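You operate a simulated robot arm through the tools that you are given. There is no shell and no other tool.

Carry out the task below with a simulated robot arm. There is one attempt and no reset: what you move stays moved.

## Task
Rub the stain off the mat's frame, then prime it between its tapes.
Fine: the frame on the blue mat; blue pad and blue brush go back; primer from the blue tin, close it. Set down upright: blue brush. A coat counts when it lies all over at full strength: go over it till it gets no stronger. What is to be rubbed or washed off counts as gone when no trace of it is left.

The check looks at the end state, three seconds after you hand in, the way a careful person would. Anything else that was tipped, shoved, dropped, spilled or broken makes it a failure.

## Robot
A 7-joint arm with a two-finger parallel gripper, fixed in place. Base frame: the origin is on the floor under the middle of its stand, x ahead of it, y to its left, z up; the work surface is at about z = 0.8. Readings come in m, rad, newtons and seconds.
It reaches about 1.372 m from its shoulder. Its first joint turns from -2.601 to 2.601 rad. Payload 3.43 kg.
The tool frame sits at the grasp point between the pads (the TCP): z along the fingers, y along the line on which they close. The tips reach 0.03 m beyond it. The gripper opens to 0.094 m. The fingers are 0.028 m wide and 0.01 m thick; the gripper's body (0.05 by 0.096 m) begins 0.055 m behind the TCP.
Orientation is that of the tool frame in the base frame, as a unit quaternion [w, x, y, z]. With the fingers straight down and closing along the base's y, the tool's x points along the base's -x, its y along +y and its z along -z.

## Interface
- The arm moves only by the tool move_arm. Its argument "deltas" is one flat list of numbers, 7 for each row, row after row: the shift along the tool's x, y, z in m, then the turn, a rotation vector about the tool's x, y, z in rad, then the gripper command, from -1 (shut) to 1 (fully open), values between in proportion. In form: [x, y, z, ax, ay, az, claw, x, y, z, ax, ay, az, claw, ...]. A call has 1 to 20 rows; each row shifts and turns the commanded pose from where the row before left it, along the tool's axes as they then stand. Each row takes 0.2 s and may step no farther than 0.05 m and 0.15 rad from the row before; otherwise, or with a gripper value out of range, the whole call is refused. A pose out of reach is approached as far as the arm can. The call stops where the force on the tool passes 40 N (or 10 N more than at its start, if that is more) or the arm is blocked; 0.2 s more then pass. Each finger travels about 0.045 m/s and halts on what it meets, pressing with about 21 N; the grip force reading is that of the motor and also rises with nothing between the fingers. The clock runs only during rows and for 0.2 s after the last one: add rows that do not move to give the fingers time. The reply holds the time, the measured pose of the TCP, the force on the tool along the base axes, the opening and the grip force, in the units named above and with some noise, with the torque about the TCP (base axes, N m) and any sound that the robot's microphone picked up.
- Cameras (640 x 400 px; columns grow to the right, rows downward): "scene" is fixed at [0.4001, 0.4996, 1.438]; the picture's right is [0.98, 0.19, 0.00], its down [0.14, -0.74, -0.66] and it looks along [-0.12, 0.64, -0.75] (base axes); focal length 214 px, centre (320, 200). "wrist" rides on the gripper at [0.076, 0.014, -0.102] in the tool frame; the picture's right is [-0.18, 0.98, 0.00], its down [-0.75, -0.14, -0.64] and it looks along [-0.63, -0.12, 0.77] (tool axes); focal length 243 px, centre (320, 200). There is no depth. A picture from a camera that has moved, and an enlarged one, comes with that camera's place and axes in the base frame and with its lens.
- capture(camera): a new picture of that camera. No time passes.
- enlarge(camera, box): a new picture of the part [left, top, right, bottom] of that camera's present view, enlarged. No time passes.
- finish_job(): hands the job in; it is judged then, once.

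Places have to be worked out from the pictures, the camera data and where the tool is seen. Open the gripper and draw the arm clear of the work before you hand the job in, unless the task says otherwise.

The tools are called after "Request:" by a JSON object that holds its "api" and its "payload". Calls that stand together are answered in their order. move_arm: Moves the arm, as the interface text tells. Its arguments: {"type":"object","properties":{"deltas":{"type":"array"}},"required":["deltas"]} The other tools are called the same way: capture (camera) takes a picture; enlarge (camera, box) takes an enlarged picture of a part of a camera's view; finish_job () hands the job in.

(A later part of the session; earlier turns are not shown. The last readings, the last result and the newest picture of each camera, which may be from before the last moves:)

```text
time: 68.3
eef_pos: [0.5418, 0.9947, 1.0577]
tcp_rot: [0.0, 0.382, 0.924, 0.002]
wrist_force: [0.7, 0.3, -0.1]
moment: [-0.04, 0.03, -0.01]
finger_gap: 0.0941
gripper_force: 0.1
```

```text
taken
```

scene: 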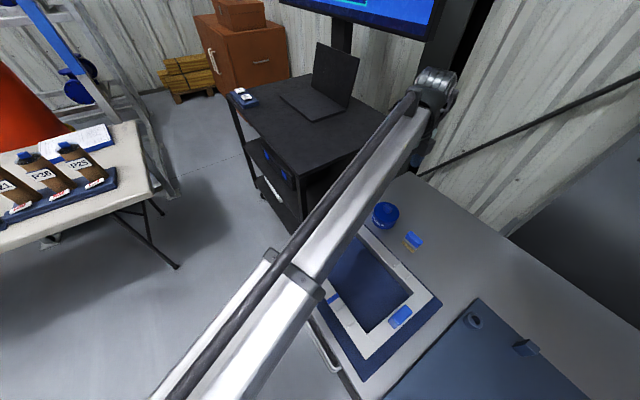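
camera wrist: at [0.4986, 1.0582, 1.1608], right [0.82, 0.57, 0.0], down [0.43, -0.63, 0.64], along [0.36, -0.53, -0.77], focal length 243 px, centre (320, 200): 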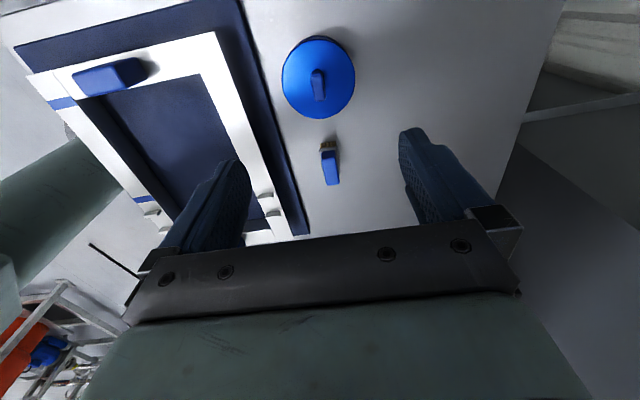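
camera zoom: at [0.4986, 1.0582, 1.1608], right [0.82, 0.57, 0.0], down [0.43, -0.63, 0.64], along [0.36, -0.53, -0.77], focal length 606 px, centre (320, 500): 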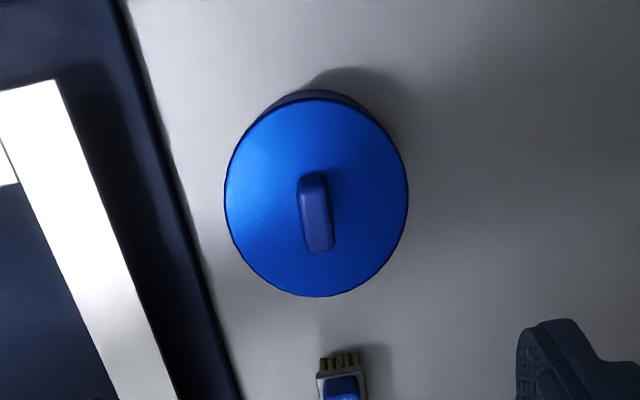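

The tin's lid centre and knob are within ~4 mm of the TCP axis and the knob is aligned with the tool. I'll adjust by (+3 mm, -1 mm) and descend to z ≈ 0.96 for a closer measure.

Request:
{"api": "move_arm", "payload": {"deltas": [0.003, -0.001, 0.035, 0, 0, 0, 1, 0, 0, 0.035, 0, 0, 0, 1, 0, 0, 0.03, 0, 0, 0, 1, 0, 0, 0, 0, 0, 0, 1]}}

Request:
{"api": "enlarge", "payload": {"camera": "wrist", "box": [220, 20, 420, 180]}}

Request:
{"api": "enlarge", "payload": {"camera": "scene", "box": [360, 150, 450, 260]}}

```text
time: 69.3
eef_pos: [0.5388, 0.9955, 0.9589]
tcp_rot: [0.0, 0.383, 0.924, 0.002]
wrist_force: [0.6, -1.1, -0.7]
moment: [0.03, -0.01, 0.02]
finger_gap: 0.094
gripper_force: 0.0
```

```text
2.50 times, centred on (320, 100) of wrist
camera zoom: at [0.4961, 1.0607, 1.061], right [0.82, 0.57, 0.0], down [0.43, -0.63, 0.64], along [0.36, -0.53, -0.77], focal length 606 px, centre (320, 450)
```

zoom: 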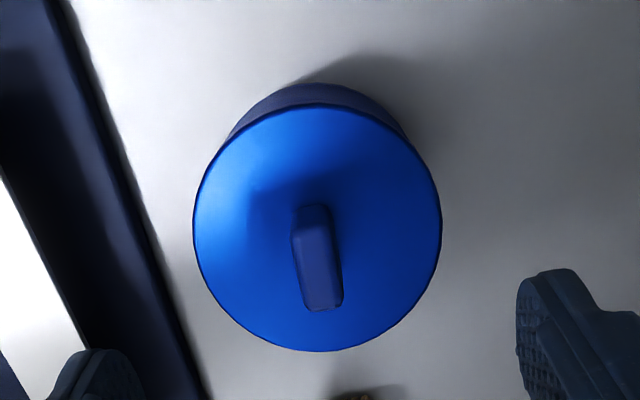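

```text
3.64 times, centred on (405, 205) of scene
camera zoom: at [0.4001, 0.4996, 1.438], right [0.98, 0.19, 0.0], down [0.14, -0.74, -0.66], along [-0.12, 0.64, -0.75], focal length 780 px, centre (11, 182)
```

zoom: 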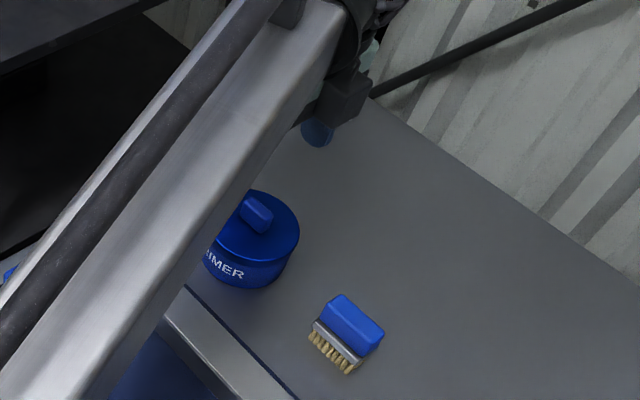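

The lid top triangulates to z ≈ 0.848 with diameter 87 mm, knob on top aligned. I'll narrow the gripper to ~47 mm, descend so the tips end just above the lid at TCP z ≈ 0.884, then look.

Request:
{"api": "move_arm", "payload": {"deltas": [0.001, -0.001, 0, 0, 0, 0, 0, 0, 0, 0, 0, 0, 0, 0, 0, 0, 0.03, 0, 0, 0, 0, 0, 0, 0.03, 0, 0, 0, 0, 0, 0, 0.013, 0, 0, 0, 0, 0, 0, 0, 0, 0, 0, 0]}}

Request:
{"api": "capture", "payload": {"camera": "wrist"}}

```text
time: 70.7
eef_pos: [0.5373, 0.9955, 0.8862]
tcp_rot: [0.0, 0.383, 0.924, 0.002]
wrist_force: [0.1, -0.6, -0.7]
moment: [0.04, 0.0, 0.05]
finger_gap: 0.047
gripper_force: 0.0
```

```text
taken
camera wrist: at [0.4948, 1.0588, 0.9889], right [0.82, 0.57, 0.0], down [0.43, -0.63, 0.64], along [0.36, -0.53, -0.77], focal length 243 px, centre (320, 200)
```

wrist: 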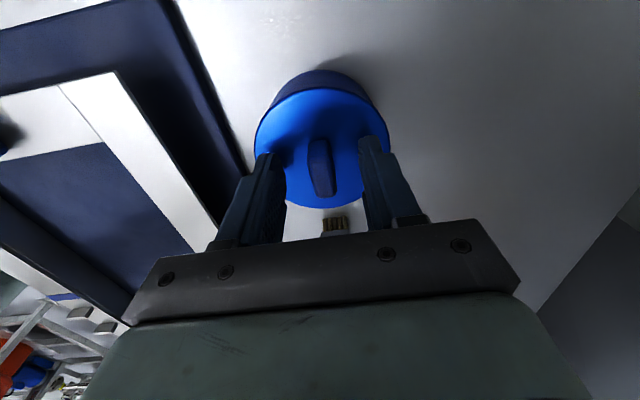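

The knob is centred between the fingers. I'll go down 3 mm more and close on it.

Request:
{"api": "move_arm", "payload": {"deltas": [0, 0, 0.003, 0, 0, 0, 0, 0, 0, 0, 0, 0, 0, -1, 0, 0, 0, 0, 0, 0, -1, 0, 0, 0, 0, 0, 0, -1, 0, 0, 0, 0, 0, 0, -1]}}

Request:
{"api": "capture", "payload": {"camera": "wrist"}}

```text
time: 71.9
eef_pos: [0.5371, 0.9968, 0.884]
tcp_rot: [-0.001, 0.383, 0.924, 0.001]
wrist_force: [0.4, -0.2, 0.7]
moment: [-0.05, -0.04, -0.01]
finger_gap: 0.0131
gripper_force: 21.1
heard: snap
```

```text
taken
camera wrist: at [0.4948, 1.0591, 0.9859], right [0.82, 0.57, 0.0], down [0.43, -0.63, 0.64], along [0.36, -0.53, -0.77], focal length 243 px, centre (320, 200)
```

wrist: 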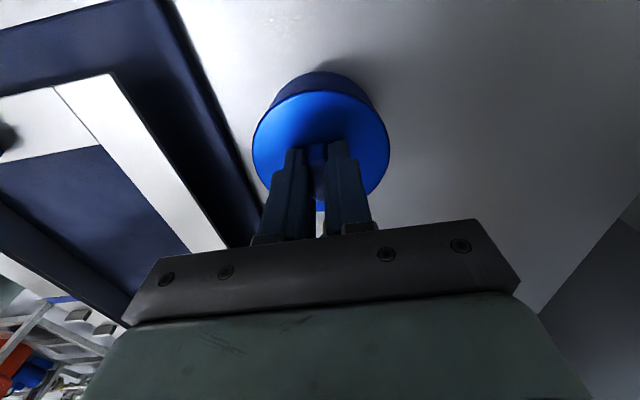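

Gripped the knob (13 mm) and heard a "snap", perhaps the lid's catch. I'll lift gently 5 mm and read the forces.

Request:
{"api": "move_arm", "payload": {"deltas": [0, 0, -0.002, 0, 0, 0, -1, 0, 0, -0.003, 0, 0, 0, -1, 0, 0, 0, 0, 0, 0, -1]}}

Request:
{"api": "enlarge", "payload": {"camera": "wrist", "box": [220, 50, 420, 240]}}

Request:
{"api": "enlarge", "payload": {"camera": "scene", "box": [350, 170, 440, 260]}}

```text
time: 72.7
eef_pos: [0.5391, 0.9953, 0.8877]
tcp_rot: [0.0, 0.383, 0.924, 0.002]
wrist_force: [-0.6, 0.1, -0.5]
moment: [0.04, -0.02, -0.01]
finger_gap: 0.0128
gripper_force: 21.3
```

```text
2.11 times, centred on (320, 145) of wrist
camera zoom: at [0.4953, 1.0593, 0.9911], right [0.82, 0.57, 0.0], down [0.43, -0.63, 0.64], along [0.36, -0.53, -0.77], focal length 511 px, centre (320, 316)
```

zoom: 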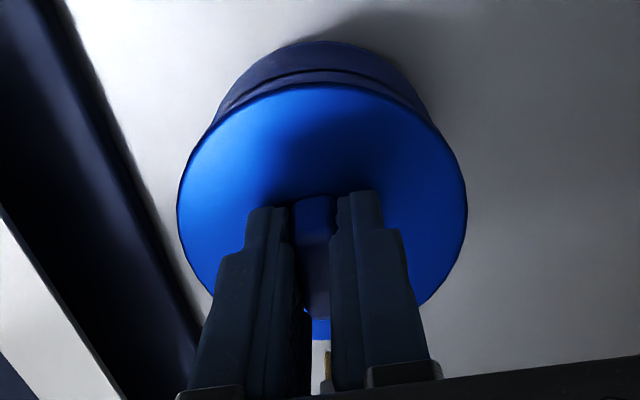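

```text
4.44 times, centred on (395, 215) of scene
camera zoom: at [0.4001, 0.4996, 1.438], right [0.98, 0.19, 0.0], down [0.14, -0.74, -0.66], along [-0.12, 0.64, -0.75], focal length 953 px, centre (-13, 133)
```

zoom: 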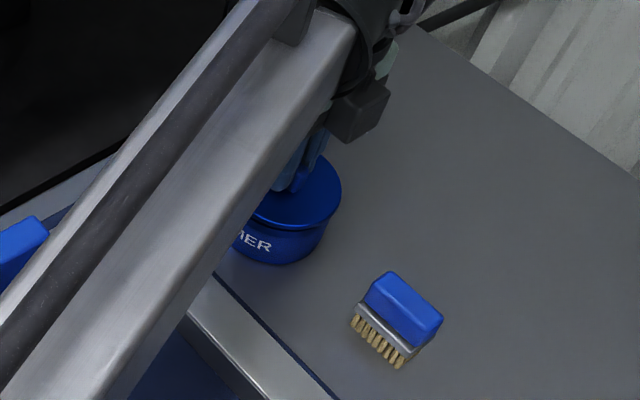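

Light load; the lid seems to be coming up. Lifting another 30 mm and checking that the tin stays behind.

Request:
{"api": "move_arm", "payload": {"deltas": [0, 0, -0.01, 0, 0, 0, -1, 0, 0, -0.02, 0, 0, 0, -1, 0, 0, 0, 0, 0, 0, -1]}}

Request:
{"api": "capture", "payload": {"camera": "wrist"}}

Request:
{"api": "enlarge", "payload": {"camera": "scene", "box": [350, 170, 440, 260]}}

```text
time: 73.5
eef_pos: [0.5382, 0.9954, 0.9191]
tcp_rot: [0.0, 0.382, 0.924, 0.003]
wrist_force: [-0.7, 0.1, -0.5]
moment: [-0.01, 0.04, 0.01]
finger_gap: 0.0128
gripper_force: 20.7
```

```text
taken
camera wrist: at [0.4956, 1.0595, 1.0212], right [0.82, 0.57, 0.0], down [0.43, -0.63, 0.64], along [0.36, -0.53, -0.77], focal length 243 px, centre (320, 200)
```

wrist: 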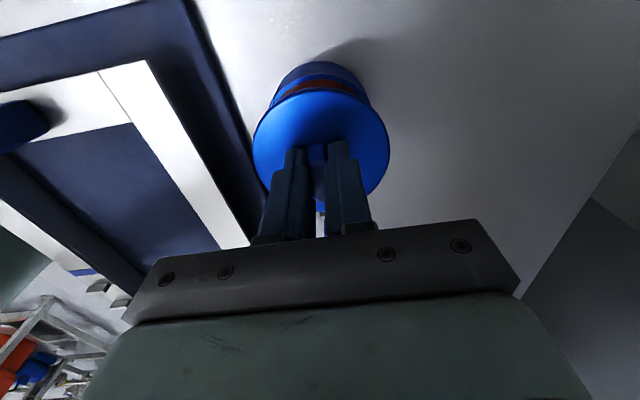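

```text
4.44 times, centred on (395, 215) of scene
camera zoom: at [0.4001, 0.4996, 1.438], right [0.98, 0.19, 0.0], down [0.14, -0.74, -0.66], along [-0.12, 0.64, -0.75], focal length 953 px, centre (-13, 133)
```

zoom: 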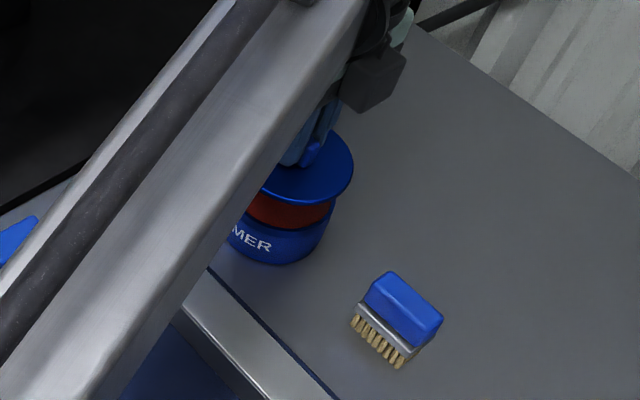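

The lid is off, showing red-brown primer inside, and the tin stayed put. I'll raise it and carry it to a free bench spot around (0.71, 0.85), clear of mat, brush and jig.

Request:
{"api": "move_arm", "payload": {"deltas": [0, 0, -0.04, 0, 0, 0, -1, 0, 0, -0.045, 0, 0, 0, -1, -0.0448, 0.0038, 0, 0, 0, 0, -1, -0.0448, 0.0038, 0, 0, 0, 0, -1, -0.0448, 0.0038, 0, 0, 0, 0, -1, -0.0448, 0.0038, 0, 0, 0, 0, -1, -0.0448, 0.0038, 0, 0, 0, 0, -1, 0, 0, 0, 0, 0, 0, -1]}}

Request:
{"api": "capture", "payload": {"camera": "wrist"}}

Request:
{"api": "capture", "payload": {"camera": "scene"}}

```text
time: 75.3
eef_pos: [0.7087, 0.8494, 1.0025]
tcp_rot: [0.0, 0.382, 0.924, 0.002]
wrist_force: [-0.2, -0.8, 0.2]
moment: [0.0, 0.01, -0.01]
finger_gap: 0.0127
gripper_force: 20.8
```

```text
taken
camera wrist: at [0.6676, 0.9126, 1.1049], right [0.82, 0.57, 0.0], down [0.43, -0.63, 0.64], along [0.36, -0.53, -0.77], focal length 243 px, centre (320, 200)
```

wrist: 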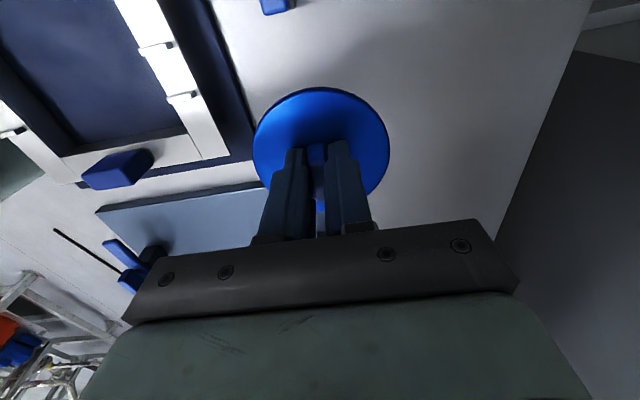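

```text
taken
```

scene: 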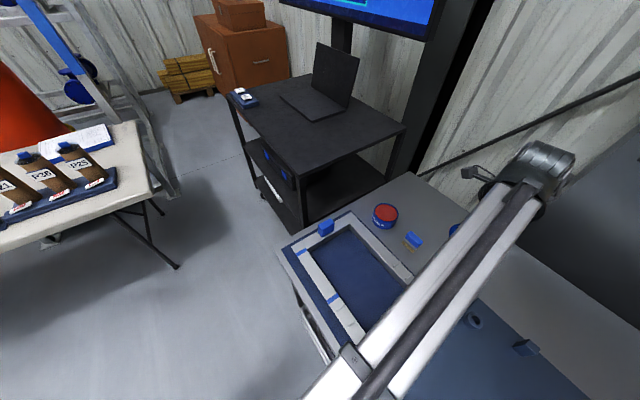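

The landing spot beneath is free bench. Descending to just above the bench.

Request:
{"api": "move_arm", "payload": {"deltas": [0, 0, 0.04, 0, 0, 0, -1, 0, 0, 0.04, 0, 0, 0, -1, 0, 0, 0.04, 0, 0, 0, -1, 0, 0, 0.02, 0, 0, 0, -1, 0, 0, 0, 0, 0, 0, -1]}}

Request:
{"api": "capture", "payload": {"camera": "wrist"}}

```text
time: 76.5
eef_pos: [0.7106, 0.8516, 0.8613]
tcp_rot: [0.0, 0.383, 0.924, 0.002]
wrist_force: [-0.4, 1.0, -0.4]
moment: [-0.01, 0.02, 0.01]
finger_gap: 0.0127
gripper_force: 21.0
```

```text
taken
camera wrist: at [0.6684, 0.9142, 0.9634], right [0.82, 0.57, 0.0], down [0.43, -0.63, 0.64], along [0.36, -0.53, -0.77], focal length 243 px, centre (320, 200)
```

wrist: 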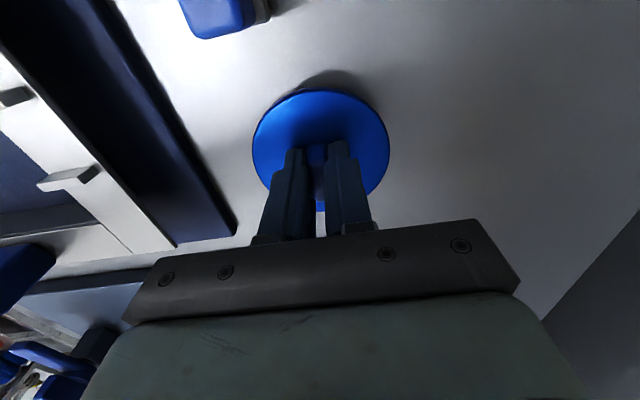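

Request:
{"api": "move_arm", "payload": {"deltas": [0, 0, 0.005, 0, 0, 0, -1, 0, 0, 0.004, 0, 0, 0, -1, 0, 0, 0.003, 0, 0, 0, -1, 0, 0, 0, 0, 0, 0, -1]}}

```text
time: 77.5
eef_pos: [0.7105, 0.8504, 0.8503]
tcp_rot: [0.0, 0.383, 0.924, 0.002]
wrist_force: [-0.9, 0.8, -1.1]
moment: [-0.01, -0.01, 0.0]
finger_gap: 0.0132
gripper_force: 21.1
```

No contact yet; lowering by 2 mm steps, reading force.

Request:
{"api": "move_arm", "payload": {"deltas": [0, 0, 0.002, 0, 0, 0, -1, 0, 0, 0.002, 0, 0, 0, -1, 0, 0, 0, 0, 0, 0, -1]}}

```text
time: 78.3
eef_pos: [0.711, 0.8509, 0.8463]
tcp_rot: [0.0, 0.383, 0.924, 0.002]
wrist_force: [-1.1, -0.5, 0.2]
moment: [0.01, 0.0, -0.03]
finger_gap: 0.0126
gripper_force: 21.0
```

Request:
{"api": "move_arm", "payload": {"deltas": [0, 0, 0.0015, 0, 0, 0, -1, 0, 0, 0.0015, 0, 0, 0, -1, 0, 0, 0, 0, 0, 0, -1]}}

Request:
{"api": "capture", "payload": {"camera": "wrist"}}

```text
time: 79.1
eef_pos: [0.7108, 0.8497, 0.8439]
tcp_rot: [0.0, 0.383, 0.924, 0.001]
wrist_force: [-0.8, -0.4, -0.5]
moment: [0.01, -0.04, 0.02]
finger_gap: 0.0128
gripper_force: 21.3
```

```text
taken
camera wrist: at [0.6671, 0.9146, 0.946], right [0.82, 0.57, 0.0], down [0.43, -0.63, 0.64], along [0.36, -0.53, -0.77], focal length 243 px, centre (320, 200)
```

wrist: 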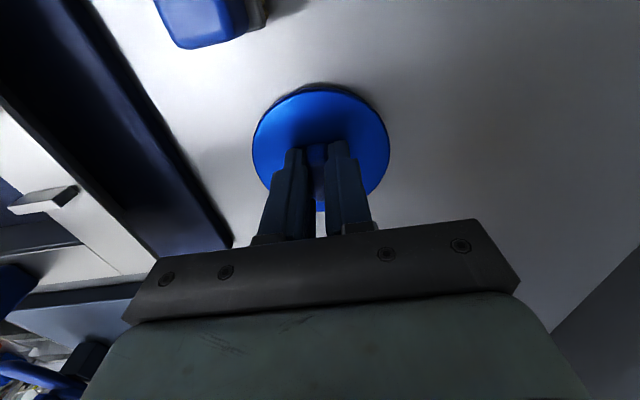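

Request:
{"api": "move_arm", "payload": {"deltas": [0, 0, 0.0015, 0, 0, 0, -1, 0, 0, 0.0015, 0, 0, 0, -1, 0, 0, 0, 0, 0, 0, -1]}}

```text
time: 79.9
eef_pos: [0.7097, 0.851, 0.8413]
tcp_rot: [0.0, 0.383, 0.924, 0.002]
wrist_force: [-0.5, -0.5, 0.2]
moment: [0.01, -0.03, 0.01]
finger_gap: 0.0129
gripper_force: 20.6
```

Request:
{"api": "move_arm", "payload": {"deltas": [0, 0, 0.0015, 0, 0, 0, -1, 0, 0, 0.001, 0, 0, 0, -1, 0, 0, 0, 0, 0, 0, -1]}}

Request:
{"api": "enlarge", "payload": {"camera": "wrist", "box": [230, 60, 410, 230]}}

```text
time: 80.7
eef_pos: [0.7096, 0.8511, 0.8372]
tcp_rot: [-0.001, 0.383, 0.924, 0.002]
wrist_force: [-0.8, 0.6, -1.1]
moment: [-0.01, 0.01, -0.03]
finger_gap: 0.0132
gripper_force: 20.6
```

```text
2.35 times, centred on (320, 145) of wrist
camera zoom: at [0.6673, 0.9145, 0.9409], right [0.82, 0.57, 0.0], down [0.43, -0.63, 0.64], along [0.36, -0.53, -0.77], focal length 571 px, centre (320, 329)
```

zoom: 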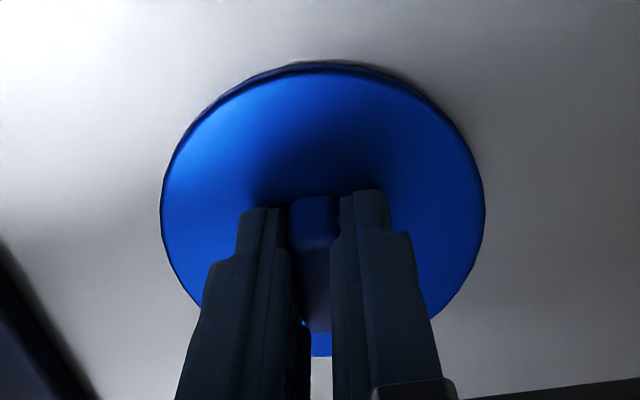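

Request:
{"api": "move_arm", "payload": {"deltas": [0, 0, 0.001, 0, 0, 0, -1, 0, 0, 0.001, 0, 0, 0, -1, 0, 0, 0, 0, 0, 0, -1]}}

```text
time: 81.5
eef_pos: [0.7104, 0.851, 0.8359]
tcp_rot: [0.0, 0.382, 0.924, 0.003]
wrist_force: [0.9, 3.2, 6.4]
moment: [0.01, 0.01, 0.02]
finger_gap: 0.0128
gripper_force: 21.5
```

Contact at z ≈ 0.836. Releasing the lid here (remember: lid at (0.7104, 0.851)), then rising.

Request:
{"api": "move_arm", "payload": {"deltas": [0, 0, -0.0005, 0, 0, 0, 0, 0, 0, 0, 0, 0, 0, 0, 0, 0, 0, 0, 0, 0, 0, 0, 0, -0.01, 0, 0, 0, 0, 0, 0, -0.03, 0, 0, 0, 0, 0, 0, -0.04, 0, 0, 0, 0, 0, 0, -0.04, 0, 0, 0, 0.5, 0, 0, -0.04, 0, 0, 0, 0.5, 0, 0, -0.04, 0, 0, 0, 0.5, 0, 0, 0, 0, 0, 0, 0.5]}}

Request:
{"api": "capture", "payload": {"camera": "wrist"}}

```text
time: 83.7
eef_pos: [0.7086, 0.8508, 1.0361]
tcp_rot: [0.0, 0.383, 0.924, 0.001]
wrist_force: [0.1, 0.2, -0.6]
moment: [0.0, 0.01, 0.0]
finger_gap: 0.0706
gripper_force: 0.0
```

```text
taken
camera wrist: at [0.6654, 0.9144, 1.1398], right [0.82, 0.57, 0.0], down [0.43, -0.63, 0.64], along [0.36, -0.53, -0.77], focal length 243 px, centre (320, 200)
```

wrist: 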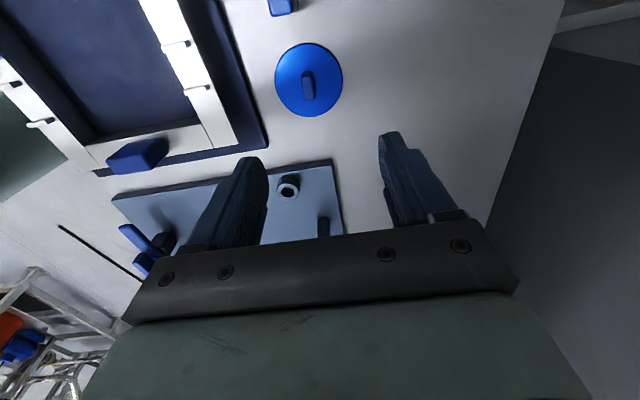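

The lid sits flat but shifted ~14 mm when released (tips grazed its top). I'll zoom in to record its actual position.

Request:
{"api": "enlarge", "payload": {"camera": "wrist", "box": [220, 0, 420, 130]}}

Request:
{"api": "enlarge", "payload": {"camera": "scene", "box": [360, 180, 480, 290]}}

```text
3.08 times, centred on (320, 65) of wrist
camera zoom: at [0.6654, 0.9144, 1.1398], right [0.82, 0.57, 0.0], down [0.43, -0.63, 0.64], along [0.36, -0.53, -0.77], focal length 746 px, centre (320, 615)
```

zoom: 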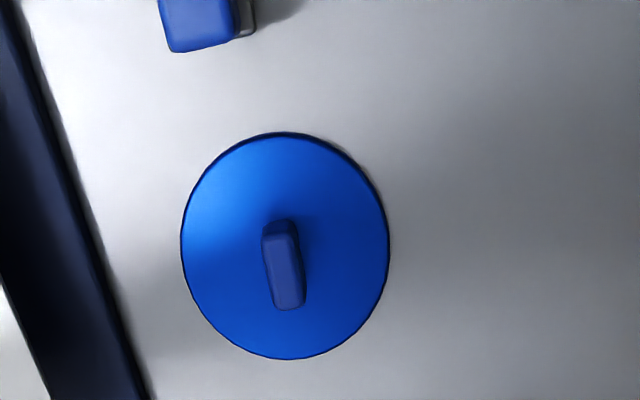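

```text
3.64 times, centred on (420, 235) of scene
camera zoom: at [0.4001, 0.4996, 1.438], right [0.98, 0.19, 0.0], down [0.14, -0.74, -0.66], along [-0.12, 0.64, -0.75], focal length 780 px, centre (-44, 73)
```

zoom: 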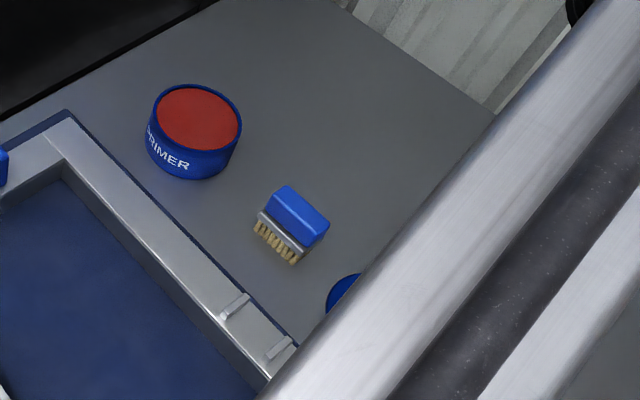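

Lid now at about (0.699, 0.841), fine there. The open tin shows red primer near the rim. Next I'll move over the brush at about (0.621, 0.899) and look.

Request:
{"api": "move_arm", "payload": {"deltas": [0.032, -0.0094, 0, 0, 0, 0, 0.5, 0.032, -0.0094, 0, 0, 0, 0, 0.5, 0.032, -0.0094, 0, 0, 0, 0, 0.5, 0, 0, 0, 0, 0, 0, 0.5]}}

Request:
{"api": "capture", "payload": {"camera": "wrist"}}

Request:
{"api": "enlarge", "payload": {"camera": "wrist", "box": [240, 20, 400, 130]}}

```text
time: 84.7
eef_pos: [0.6208, 0.8979, 1.0347]
tcp_rot: [0.0, 0.382, 0.924, 0.002]
wrist_force: [-0.4, -0.4, 0.4]
moment: [0.0, -0.02, -0.03]
finger_gap: 0.0706
gripper_force: 0.0
```

```text
taken
camera wrist: at [0.5785, 0.9624, 1.1385], right [0.82, 0.57, 0.0], down [0.43, -0.63, 0.64], along [0.36, -0.53, -0.77], focal length 243 px, centre (320, 200)
```

wrist: 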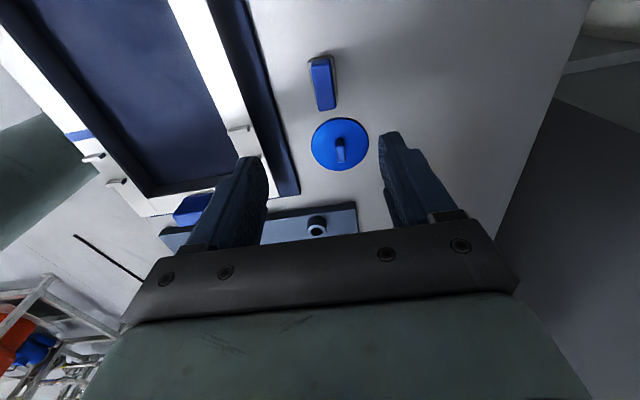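

```text
3.64 times, centred on (320, 75) of wrist
camera zoom: at [0.5785, 0.9624, 1.1385], right [0.82, 0.57, 0.0], down [0.43, -0.63, 0.64], along [0.36, -0.53, -0.77], focal length 882 px, centre (320, 654)
```

zoom: 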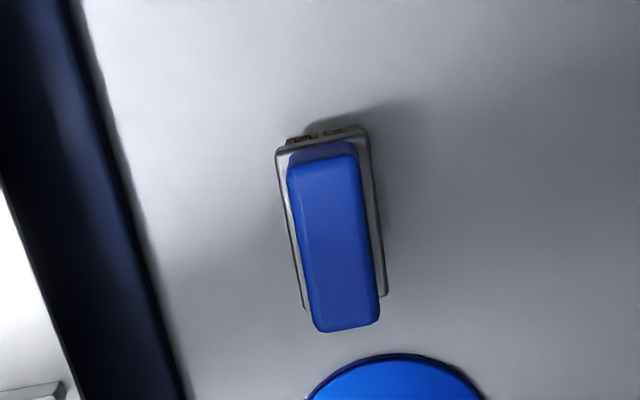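

The brush is aligned with the tool and offset about (+2.5, +4.8 mm). I'll zoom in the scene view to gauge heights of ferrule and handle.

Request:
{"api": "enlarge", "payload": {"camera": "scene", "box": [398, 225, 428, 255]}}

Request:
{"api": "enlarge", "payload": {"camera": "scene", "box": [365, 195, 405, 235]}}

```text
13.33 times, centred on (413, 240) of scene
camera zoom: at [0.4001, 0.4996, 1.438], right [0.98, 0.19, 0.0], down [0.14, -0.74, -0.66], along [-0.12, 0.64, -0.75], focal length 2860 px, centre (-920, -333)
```

zoom: 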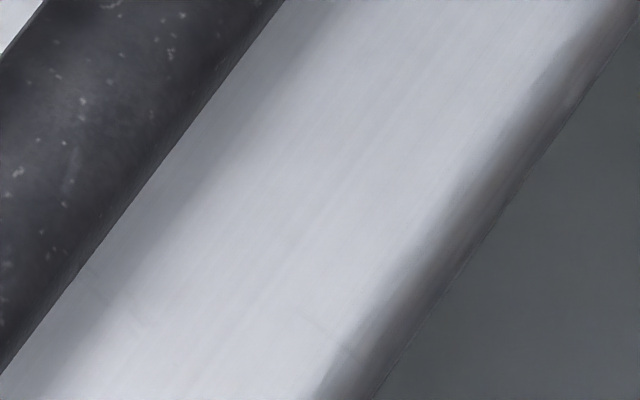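

```text
10.00 times, centred on (385, 215) of scene
camera zoom: at [0.4001, 0.4996, 1.438], right [0.98, 0.19, 0.0], down [0.14, -0.74, -0.66], along [-0.12, 0.64, -0.75], focal length 2145 px, centre (-330, 50)
```

zoom: 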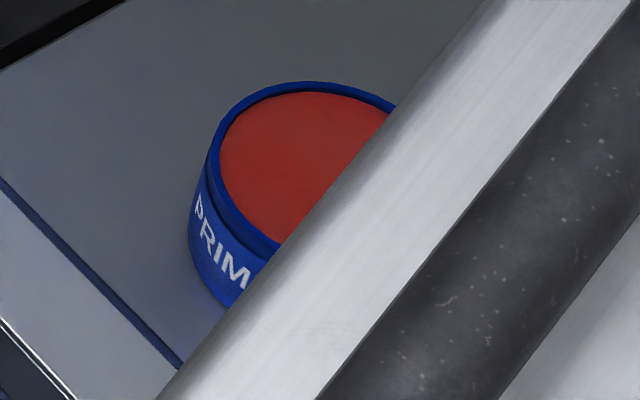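

The arm blocks that view; from my earlier views, the handle spans roughly z 0.828–0.855. I'll correct laterally and descend to z ≈ 0.90 with ~66 mm opening for a close look.

Request:
{"api": "move_arm", "payload": {"deltas": [0.0025, 0.0048, 0.04, 0, 0, 0, 0.3, 0, 0, 0.04, 0, 0, 0, 0.3, 0, 0, 0.045, 0, 0, 0, 0.3, 0, 0, 0, 0, 0, 0, 0.3]}}

Request:
{"api": "capture", "payload": {"camera": "wrist"}}

Request:
{"api": "enlarge", "payload": {"camera": "wrist", "box": [250, 60, 390, 220]}}

```text
time: 85.7
eef_pos: [0.6232, 0.9056, 0.9103]
tcp_rot: [-0.001, 0.383, 0.924, 0.003]
wrist_force: [0.0, 0.0, 0.3]
moment: [-0.01, -0.02, 0.01]
finger_gap: 0.0611
gripper_force: 0.0
```

```text
taken
camera wrist: at [0.5802, 0.9682, 1.0131], right [0.82, 0.57, 0.0], down [0.43, -0.63, 0.64], along [0.36, -0.53, -0.77], focal length 243 px, centre (320, 200)
```

wrist: 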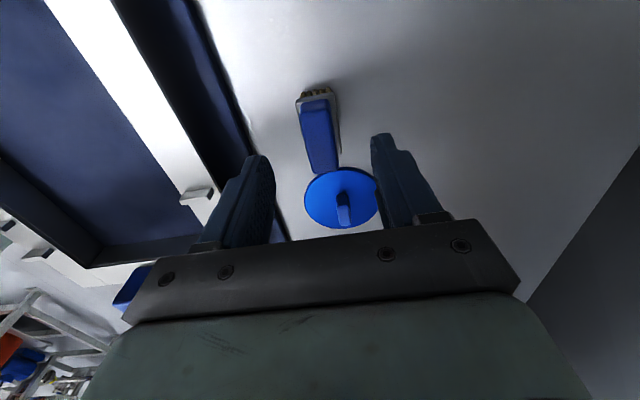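

```text
2.50 times, centred on (320, 140) of wrist
camera zoom: at [0.5802, 0.9682, 1.0131], right [0.82, 0.57, 0.0], down [0.43, -0.63, 0.64], along [0.36, -0.53, -0.77], focal length 606 px, centre (320, 350)
```

zoom: 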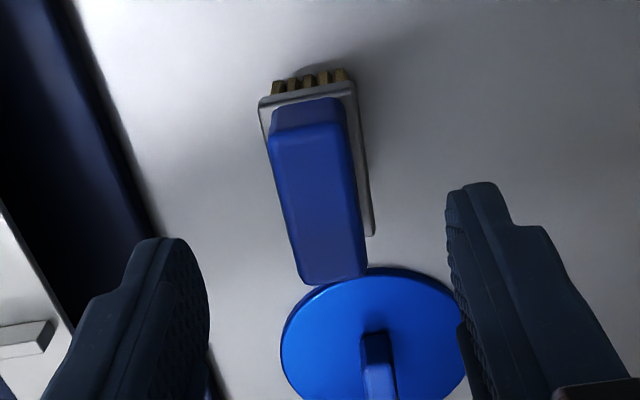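

The brush handle is centred under the TCP. Descending to z ≈ 0.862 and checking before closing.

Request:
{"api": "move_arm", "payload": {"deltas": [0, 0, 0.025, 0, 0, 0, 0.3, 0, 0, 0.015, 0, 0, 0, 0.3, 0, 0, 0.007, 0, 0, 0, 0.3, 0, 0, 0, 0, 0, 0, 0.3]}}

Request:
{"api": "capture", "payload": {"camera": "wrist"}}

```text
time: 86.7
eef_pos: [0.6245, 0.9033, 0.8655]
tcp_rot: [0.0, 0.383, 0.924, 0.002]
wrist_force: [0.4, 0.5, -0.3]
moment: [-0.01, 0.02, -0.03]
finger_gap: 0.0611
gripper_force: 0.0
```

```text
taken
camera wrist: at [0.5809, 0.968, 0.9676], right [0.82, 0.57, 0.0], down [0.43, -0.63, 0.64], along [0.36, -0.53, -0.77], focal length 243 px, centre (320, 200)
```

wrist: 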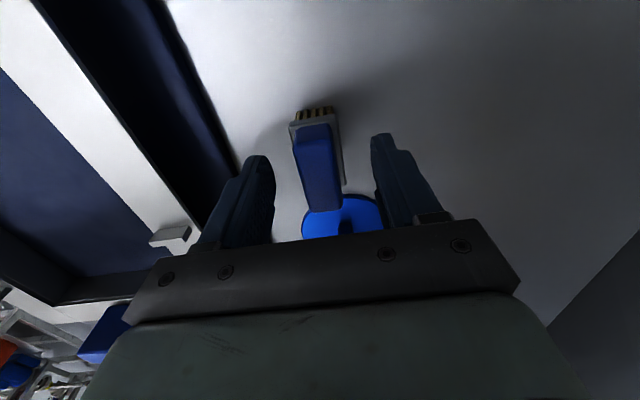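

Well aligned. Lower 2 mm and close on the handle.

Request:
{"api": "move_arm", "payload": {"deltas": [0, 0, 0.002, 0, 0, 0, 0.3, 0, 0, 0, 0, 0, 0, -1, 0, 0, 0, 0, 0, 0, -1, 0, 0, 0, 0, 0, 0, -1, 0, 0, 0, 0, 0, 0, -1, 0, 0, 0, 0, 0, 0, -1]}}

Request:
{"api": "enlarge", "payload": {"camera": "wrist", "box": [250, 60, 390, 220]}}

```text
time: 88.1
eef_pos: [0.6233, 0.9051, 0.8632]
tcp_rot: [0.001, 0.382, 0.924, 0.002]
wrist_force: [-0.4, -0.3, 0.2]
moment: [0.0, 0.02, 0.04]
finger_gap: 0.0211
gripper_force: 21.5
```

```text
2.50 times, centred on (320, 140) of wrist
camera zoom: at [0.5808, 0.9681, 0.9656], right [0.82, 0.57, 0.0], down [0.43, -0.63, 0.64], along [0.36, -0.53, -0.77], focal length 606 px, centre (320, 350)
```

zoom: 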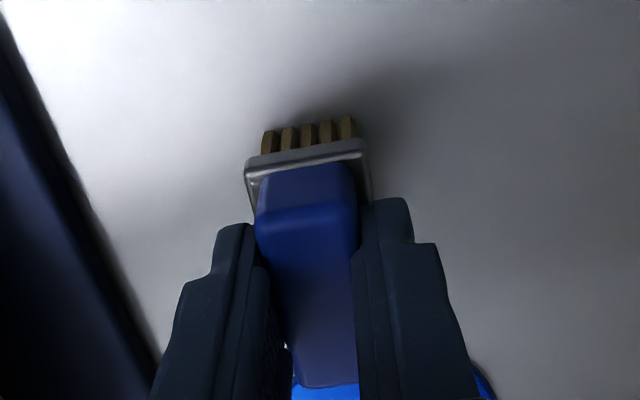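

Gripped the brush (21 mm), TCP (0.6238, 0.9045, 0.8635) with bristles on the bench — recorded for its return. Lifting and moving over the tin.

Request:
{"api": "move_arm", "payload": {"deltas": [0, 0, -0.03, 0, 0, 0, -1, 0, 0, -0.04, 0, 0, 0, -1, 0, 0, -0.045, 0, 0, 0, -1, 0.0418, 0.0013, 0, 0, 0, 0, -1, 0.0418, 0.0013, 0, 0, 0, 0, -1, 0.0418, 0.0013, 0, 0, 0, 0, -1, 0, 0, 0, 0, 0, 0, -1]}}

Request:
{"api": "capture", "payload": {"camera": "wrist"}}

Request:
{"api": "enlarge", "payload": {"camera": "wrist", "box": [220, 20, 420, 180]}}

Request:
{"api": "enlarge", "payload": {"camera": "scene", "box": [350, 170, 440, 260]}}

```text
time: 89.7
eef_pos: [0.5371, 0.9968, 0.9754]
tcp_rot: [0.0, 0.383, 0.924, 0.003]
wrist_force: [-0.6, 1.0, -0.6]
moment: [0.0, 0.02, 0.0]
finger_gap: 0.0213
gripper_force: 20.9
```

```text
taken
camera wrist: at [0.4946, 1.0602, 1.0784], right [0.82, 0.57, 0.0], down [0.43, -0.63, 0.64], along [0.36, -0.53, -0.77], focal length 243 px, centre (320, 200)
```

wrist: 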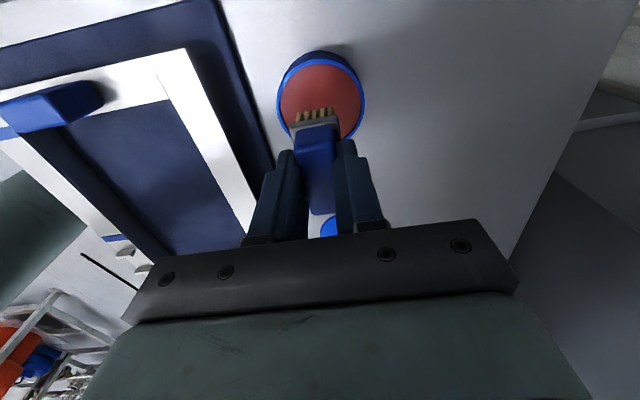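

```text
2.50 times, centred on (320, 100) of wrist
camera zoom: at [0.4946, 1.0602, 1.0784], right [0.82, 0.57, 0.0], down [0.43, -0.63, 0.64], along [0.36, -0.53, -0.77], focal length 606 px, centre (320, 450)
```

zoom: 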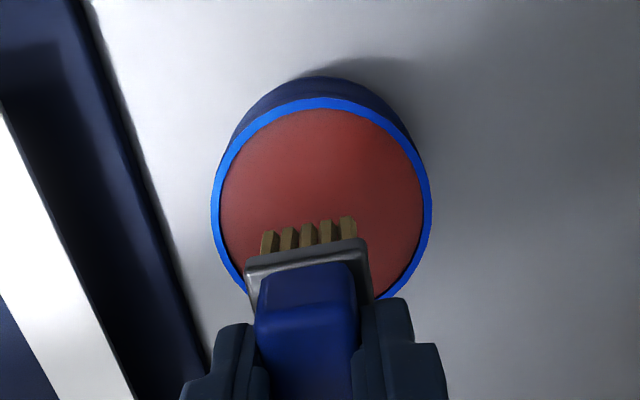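

```text
4.44 times, centred on (395, 215) of scene
camera zoom: at [0.4001, 0.4996, 1.438], right [0.98, 0.19, 0.0], down [0.14, -0.74, -0.66], along [-0.12, 0.64, -0.75], focal length 953 px, centre (-13, 133)
```

zoom: 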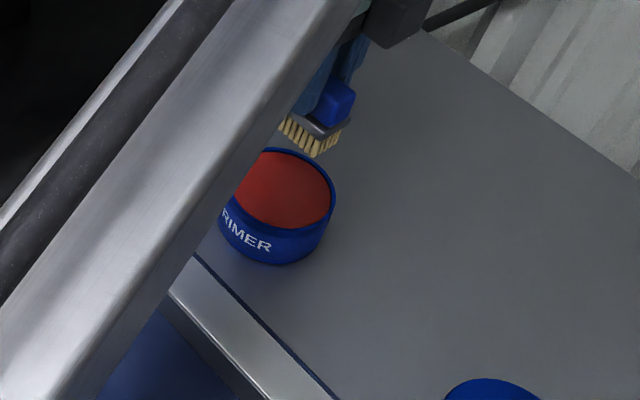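

Brush is centred over the tin (inner radius ~38 mm). Descending so the bristles approach the primer surface.

Request:
{"api": "move_arm", "payload": {"deltas": [0, 0, 0.03, 0, 0, 0, -1, 0, 0, 0.025, 0, 0, 0, -1, 0, 0, 0.01, 0, 0, 0, -1, 0, 0, 0, 0, 0, 0, -1]}}

Request:
{"api": "enlarge", "payload": {"camera": "wrist", "box": [220, 40, 420, 200]}}

Request:
{"api": "enlarge", "payload": {"camera": "scene", "box": [360, 180, 420, 240]}}

```text
time: 90.7
eef_pos: [0.5383, 0.9951, 0.912]
tcp_rot: [0.0, 0.384, 0.924, 0.002]
wrist_force: [-0.1, 0.4, 0.4]
moment: [0.01, 0.02, 0.01]
finger_gap: 0.021
gripper_force: 21.2
```

```text
2.50 times, centred on (320, 120) of wrist
camera zoom: at [0.496, 1.0593, 1.014], right [0.82, 0.57, 0.0], down [0.43, -0.63, 0.64], along [0.36, -0.53, -0.77], focal length 606 px, centre (320, 400)
```

zoom: 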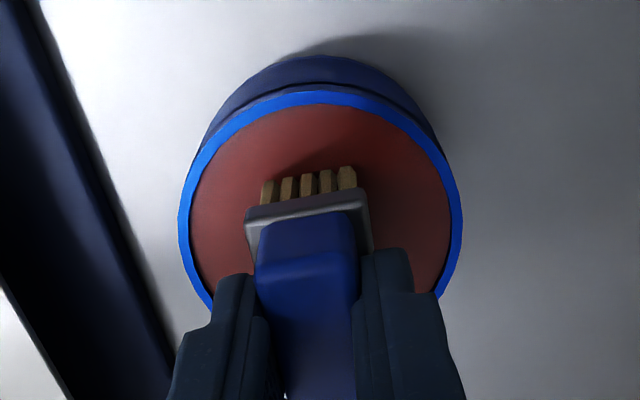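

```text
6.67 times, centred on (390, 210) of scene
camera zoom: at [0.4001, 0.4996, 1.438], right [0.98, 0.19, 0.0], down [0.14, -0.74, -0.66], along [-0.12, 0.64, -0.75], focal length 1430 px, centre (-147, 133)
```

zoom: 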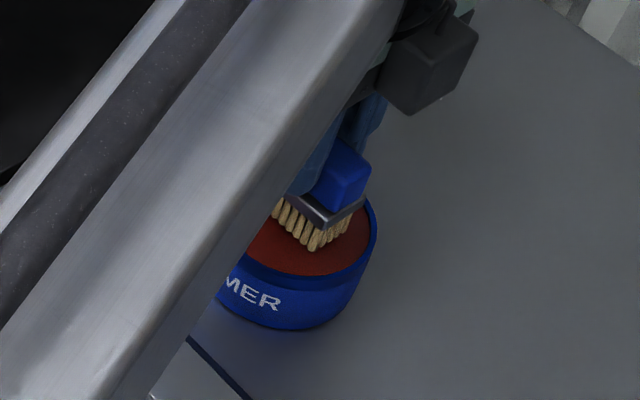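

Bristles are just above the primer. Lowering another ~12 mm in small steps.

Request:
{"api": "move_arm", "payload": {"deltas": [0, 0, 0.005, 0, 0, 0, -1, 0, 0, 0.004, 0, 0, 0, -1, 0, 0, 0.003, 0, 0, 0, -1, 0, 0, 0, 0, 0, 0, -1]}}

Request:
{"api": "enlarge", "payload": {"camera": "wrist", "box": [220, 40, 420, 200]}}

Request:
{"api": "enlarge", "payload": {"camera": "scene", "box": [360, 180, 420, 240]}}

```text
time: 91.7
eef_pos: [0.5378, 0.9951, 0.903]
tcp_rot: [-0.001, 0.382, 0.924, 0.004]
wrist_force: [-0.6, 1.5, 35.8]
moment: [-0.05, 0.02, 0.0]
finger_gap: 0.0212
gripper_force: 20.6
```

```text
2.50 times, centred on (320, 120) of wrist
camera zoom: at [0.495, 1.0588, 1.0066], right [0.82, 0.57, 0.01], down [0.43, -0.64, 0.64], along [0.37, -0.52, -0.77], focal length 606 px, centre (320, 400)
```

zoom: 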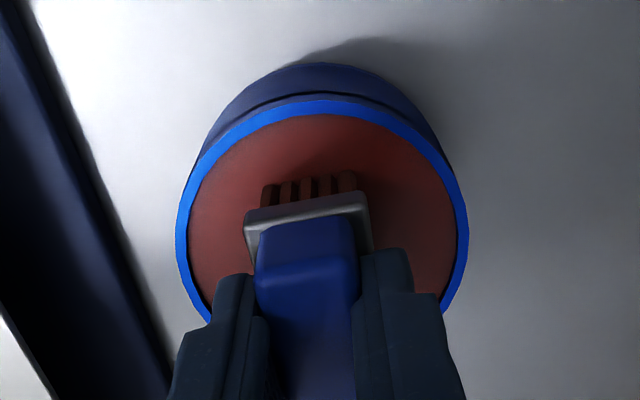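

```text
6.67 times, centred on (390, 210) of scene
camera zoom: at [0.4001, 0.4996, 1.438], right [0.98, 0.19, 0.0], down [0.14, -0.74, -0.66], along [-0.12, 0.64, -0.75], focal length 1430 px, centre (-147, 133)
```

zoom: 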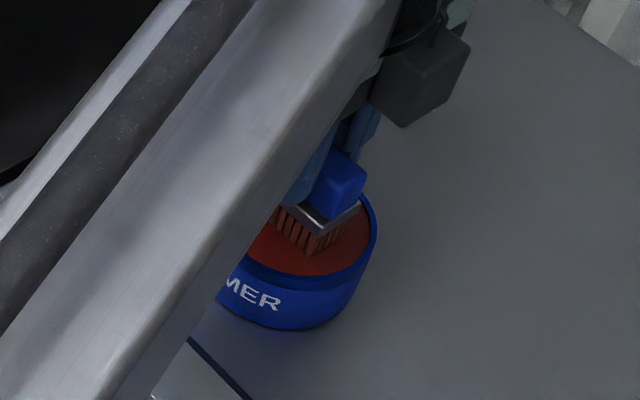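

The bristles turned red – they're loaded (the surface resisted with 36 N, so I'll ease off next time). Lifting straight up and checking for drips.

Request:
{"api": "move_arm", "payload": {"deltas": [0, 0, -0.004, 0, 0, 0, -1, 0, 0, -0.015, 0, 0, 0, -1, 0, 0, -0.025, 0, 0, 0, -1, 0, 0, -0.03, 0, 0, 0, -1, 0, 0, 0, 0, 0, 0, -1, 0, 0, 0, 0, 0, 0, -1]}}

Request:
{"api": "capture", "payload": {"camera": "wrist"}}

Request:
{"api": "enlarge", "payload": {"camera": "wrist", "box": [220, 20, 420, 180]}}

Request:
{"api": "enlarge", "payload": {"camera": "scene", "box": [360, 160, 440, 240]}}

```text
time: 93.1
eef_pos: [0.5372, 0.9949, 0.9758]
tcp_rot: [-0.001, 0.382, 0.924, 0.002]
wrist_force: [0.1, -0.4, -0.4]
moment: [-0.02, -0.02, 0.02]
finger_gap: 0.0211
gripper_force: 20.6
```

```text
taken
camera wrist: at [0.495, 1.0583, 1.0786], right [0.82, 0.57, 0.0], down [0.43, -0.63, 0.64], along [0.36, -0.53, -0.77], focal length 243 px, centre (320, 200)
```

wrist: 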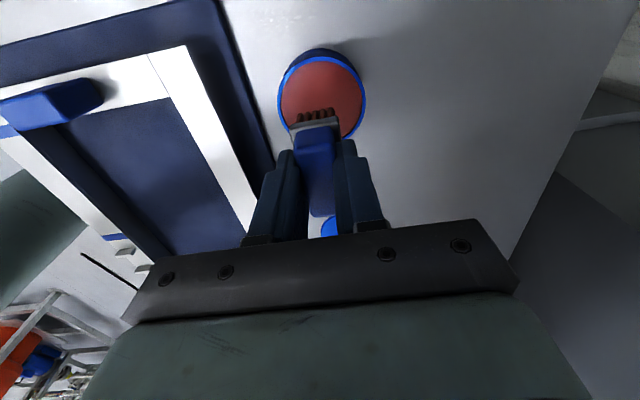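

```text
2.50 times, centred on (320, 100) of wrist
camera zoom: at [0.495, 1.0583, 1.0786], right [0.82, 0.57, 0.0], down [0.43, -0.63, 0.64], along [0.36, -0.53, -0.77], focal length 606 px, centre (320, 450)
```

zoom: 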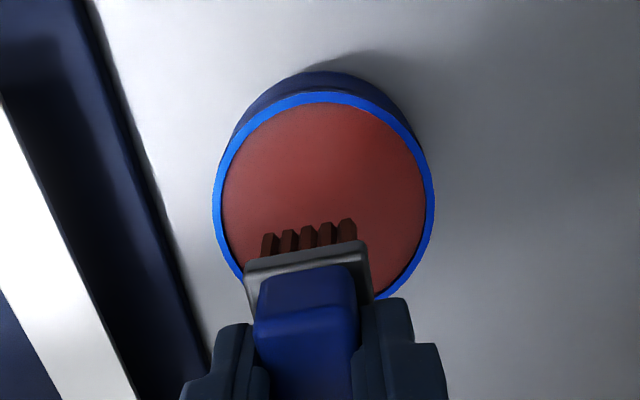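

```text
5.00 times, centred on (400, 200) of scene
camera zoom: at [0.4001, 0.4996, 1.438], right [0.98, 0.19, 0.0], down [0.14, -0.74, -0.66], along [-0.12, 0.64, -0.75], focal length 1072 px, centre (-80, 200)
```

zoom: 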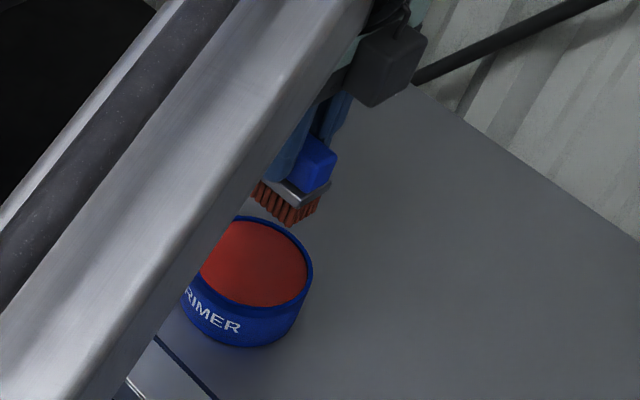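

Loaded evenly, no drips. I'll raise slightly and carry it to above the rail's mid-section between the tapes at (0.343, 0.7345).

Request:
{"api": "move_arm", "payload": {"deltas": [0, 0, -0.03, 0, 0, 0, -1, -0.0066, -0.046, 0, 0, 0, 0, -1, -0.0066, -0.046, 0, 0, 0, 0, -1, -0.0066, -0.046, 0, 0, 0, 0, -1, -0.0066, -0.046, 0, 0, 0, 0, -1, -0.0066, -0.046, 0, 0, 0, 0, -1, -0.0066, -0.046, 0, 0, 0, 0, -1, -0.0066, -0.046, 0, 0, 0, 0, -1, 0, 0, 0, 0, 0, 0, -1]}}

Request:
{"api": "capture", "payload": {"camera": "wrist"}}

Request:
{"api": "enlarge", "payload": {"camera": "wrist", "box": [240, 0, 400, 130]}}

```text
time: 95.1
eef_pos: [0.3421, 0.7344, 1.0041]
tcp_rot: [0.0, 0.383, 0.924, 0.002]
wrist_force: [0.3, -0.2, -1.1]
moment: [-0.02, -0.01, -0.01]
finger_gap: 0.0212
gripper_force: 21.0
```

```text
taken
camera wrist: at [0.3, 0.7982, 1.1069], right [0.82, 0.57, 0.0], down [0.43, -0.63, 0.64], along [0.36, -0.53, -0.77], focal length 243 px, centre (320, 200)
```

wrist: 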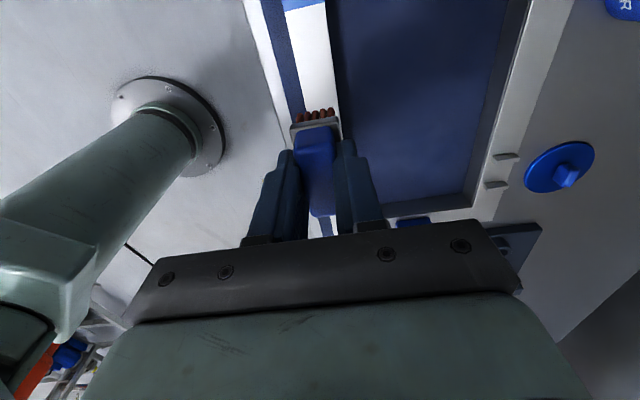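

```text
3.08 times, centred on (320, 65) of wrist
camera zoom: at [0.3, 0.7982, 1.1069], right [0.82, 0.57, 0.0], down [0.43, -0.63, 0.64], along [0.36, -0.53, -0.77], focal length 746 px, centre (320, 615)
```

zoom: 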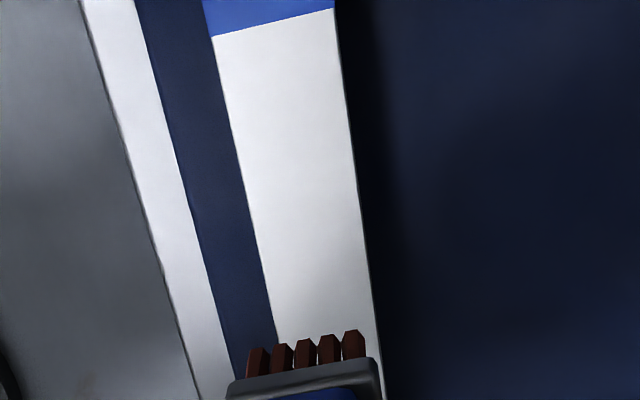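

The rail is centred exactly under the tool (edges at ±17 mm), tape edges at X ≈ +72 mm and -76 mm. I'll go to X = -54 mm, Y = -6 mm (within the tapes) and lower to just above the surface.

Request:
{"api": "move_arm", "payload": {"deltas": [-0.027, -0.003, 0.02, 0, 0, 0, -1, -0.027, -0.003, 0.03, 0, 0, 0, -1, 0, 0, 0.03, 0, 0, 0, -1, 0, 0, 0, 0, 0, 0, -1]}}

Request:
{"api": "capture", "payload": {"camera": "wrist"}}

Request:
{"api": "enlarge", "payload": {"camera": "scene", "box": [290, 240, 370, 320]}}

```text
time: 96.1
eef_pos: [0.3767, 0.6934, 0.9228]
tcp_rot: [-0.001, 0.382, 0.924, 0.002]
wrist_force: [0.1, 0.6, -0.8]
moment: [0.0, -0.03, -0.02]
finger_gap: 0.0213
gripper_force: 21.0
```

```text
taken
camera wrist: at [0.3353, 0.7561, 1.0259], right [0.82, 0.57, 0.0], down [0.43, -0.63, 0.64], along [0.36, -0.53, -0.77], focal length 243 px, centre (320, 200)
```

wrist: 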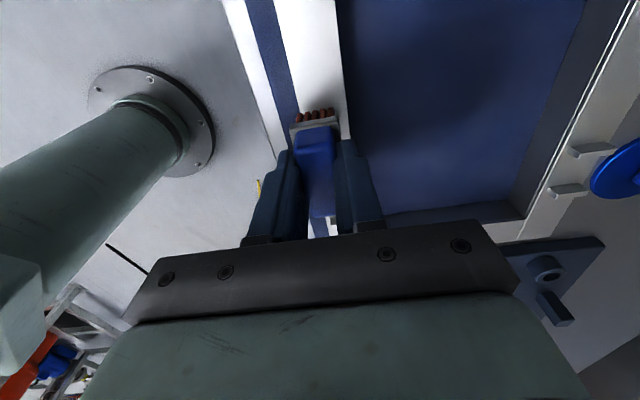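

```text
5.00 times, centred on (330, 280) of scene
camera zoom: at [0.4001, 0.4996, 1.438], right [0.98, 0.19, 0.0], down [0.14, -0.74, -0.66], along [-0.12, 0.64, -0.75], focal length 1072 px, centre (270, -200)
```

zoom: 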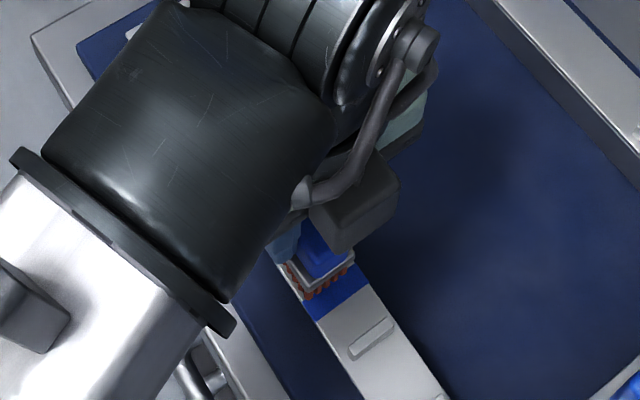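

Good: the scene camera sees the bristle end next to tape 2. Lowering towards contact.

Request:
{"api": "move_arm", "payload": {"deltas": [0, 0, 0.005, 0, 0, 0, -1, 0, 0, 0.004, 0, 0, 0, -1, 0, 0, 0, 0, 0, 0, -1]}}

Request:
{"api": "enlarge", "payload": {"camera": "scene", "box": [315, 275, 345, 305]}}

```text
time: 96.9
eef_pos: [0.3778, 0.6926, 0.9138]
tcp_rot: [-0.001, 0.383, 0.924, 0.002]
wrist_force: [0.2, 0.1, 0.3]
moment: [-0.01, -0.04, 0.01]
finger_gap: 0.0212
gripper_force: 20.8
```

```text
13.33 times, centred on (330, 290) of scene
camera zoom: at [0.4001, 0.4996, 1.438], right [0.98, 0.19, 0.0], down [0.14, -0.74, -0.66], along [-0.12, 0.64, -0.75], focal length 2860 px, centre (187, -1000)
```

zoom: 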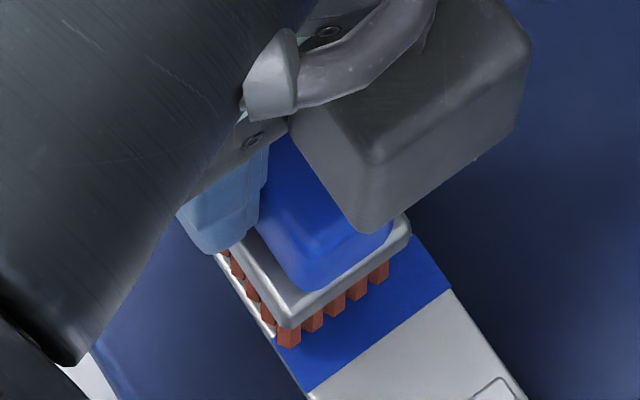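

The bristle end sits ~4 mm onto tape 2 and flush with the rail's outer edge – exactly as intended. Lowering 1 mm at a time to contact.

Request:
{"api": "move_arm", "payload": {"deltas": [0.001, 0, 0.002, 0, 0, 0, -1, 0, 0, 0.001, 0, 0, 0, -1, 0, 0, 0, 0, 0, 0, -1]}}

```text
time: 97.7
eef_pos: [0.3763, 0.694, 0.912]
tcp_rot: [0.0, 0.383, 0.924, 0.002]
wrist_force: [-0.3, 0.4, -0.1]
moment: [0.05, 0.0, 0.0]
finger_gap: 0.0211
gripper_force: 20.6
```

Request:
{"api": "move_arm", "payload": {"deltas": [0, 0, 0.001, 0, 0, 0, -1, 0, 0, 0.001, 0, 0, 0, -1, 0, 0, 0, 0, 0, 0, -1]}}

```text
time: 98.5
eef_pos: [0.3766, 0.6938, 0.91]
tcp_rot: [0.0, 0.382, 0.924, 0.003]
wrist_force: [0.3, -0.1, 0.0]
moment: [-0.03, 0.02, 0.03]
finger_gap: 0.0208
gripper_force: 20.5
```

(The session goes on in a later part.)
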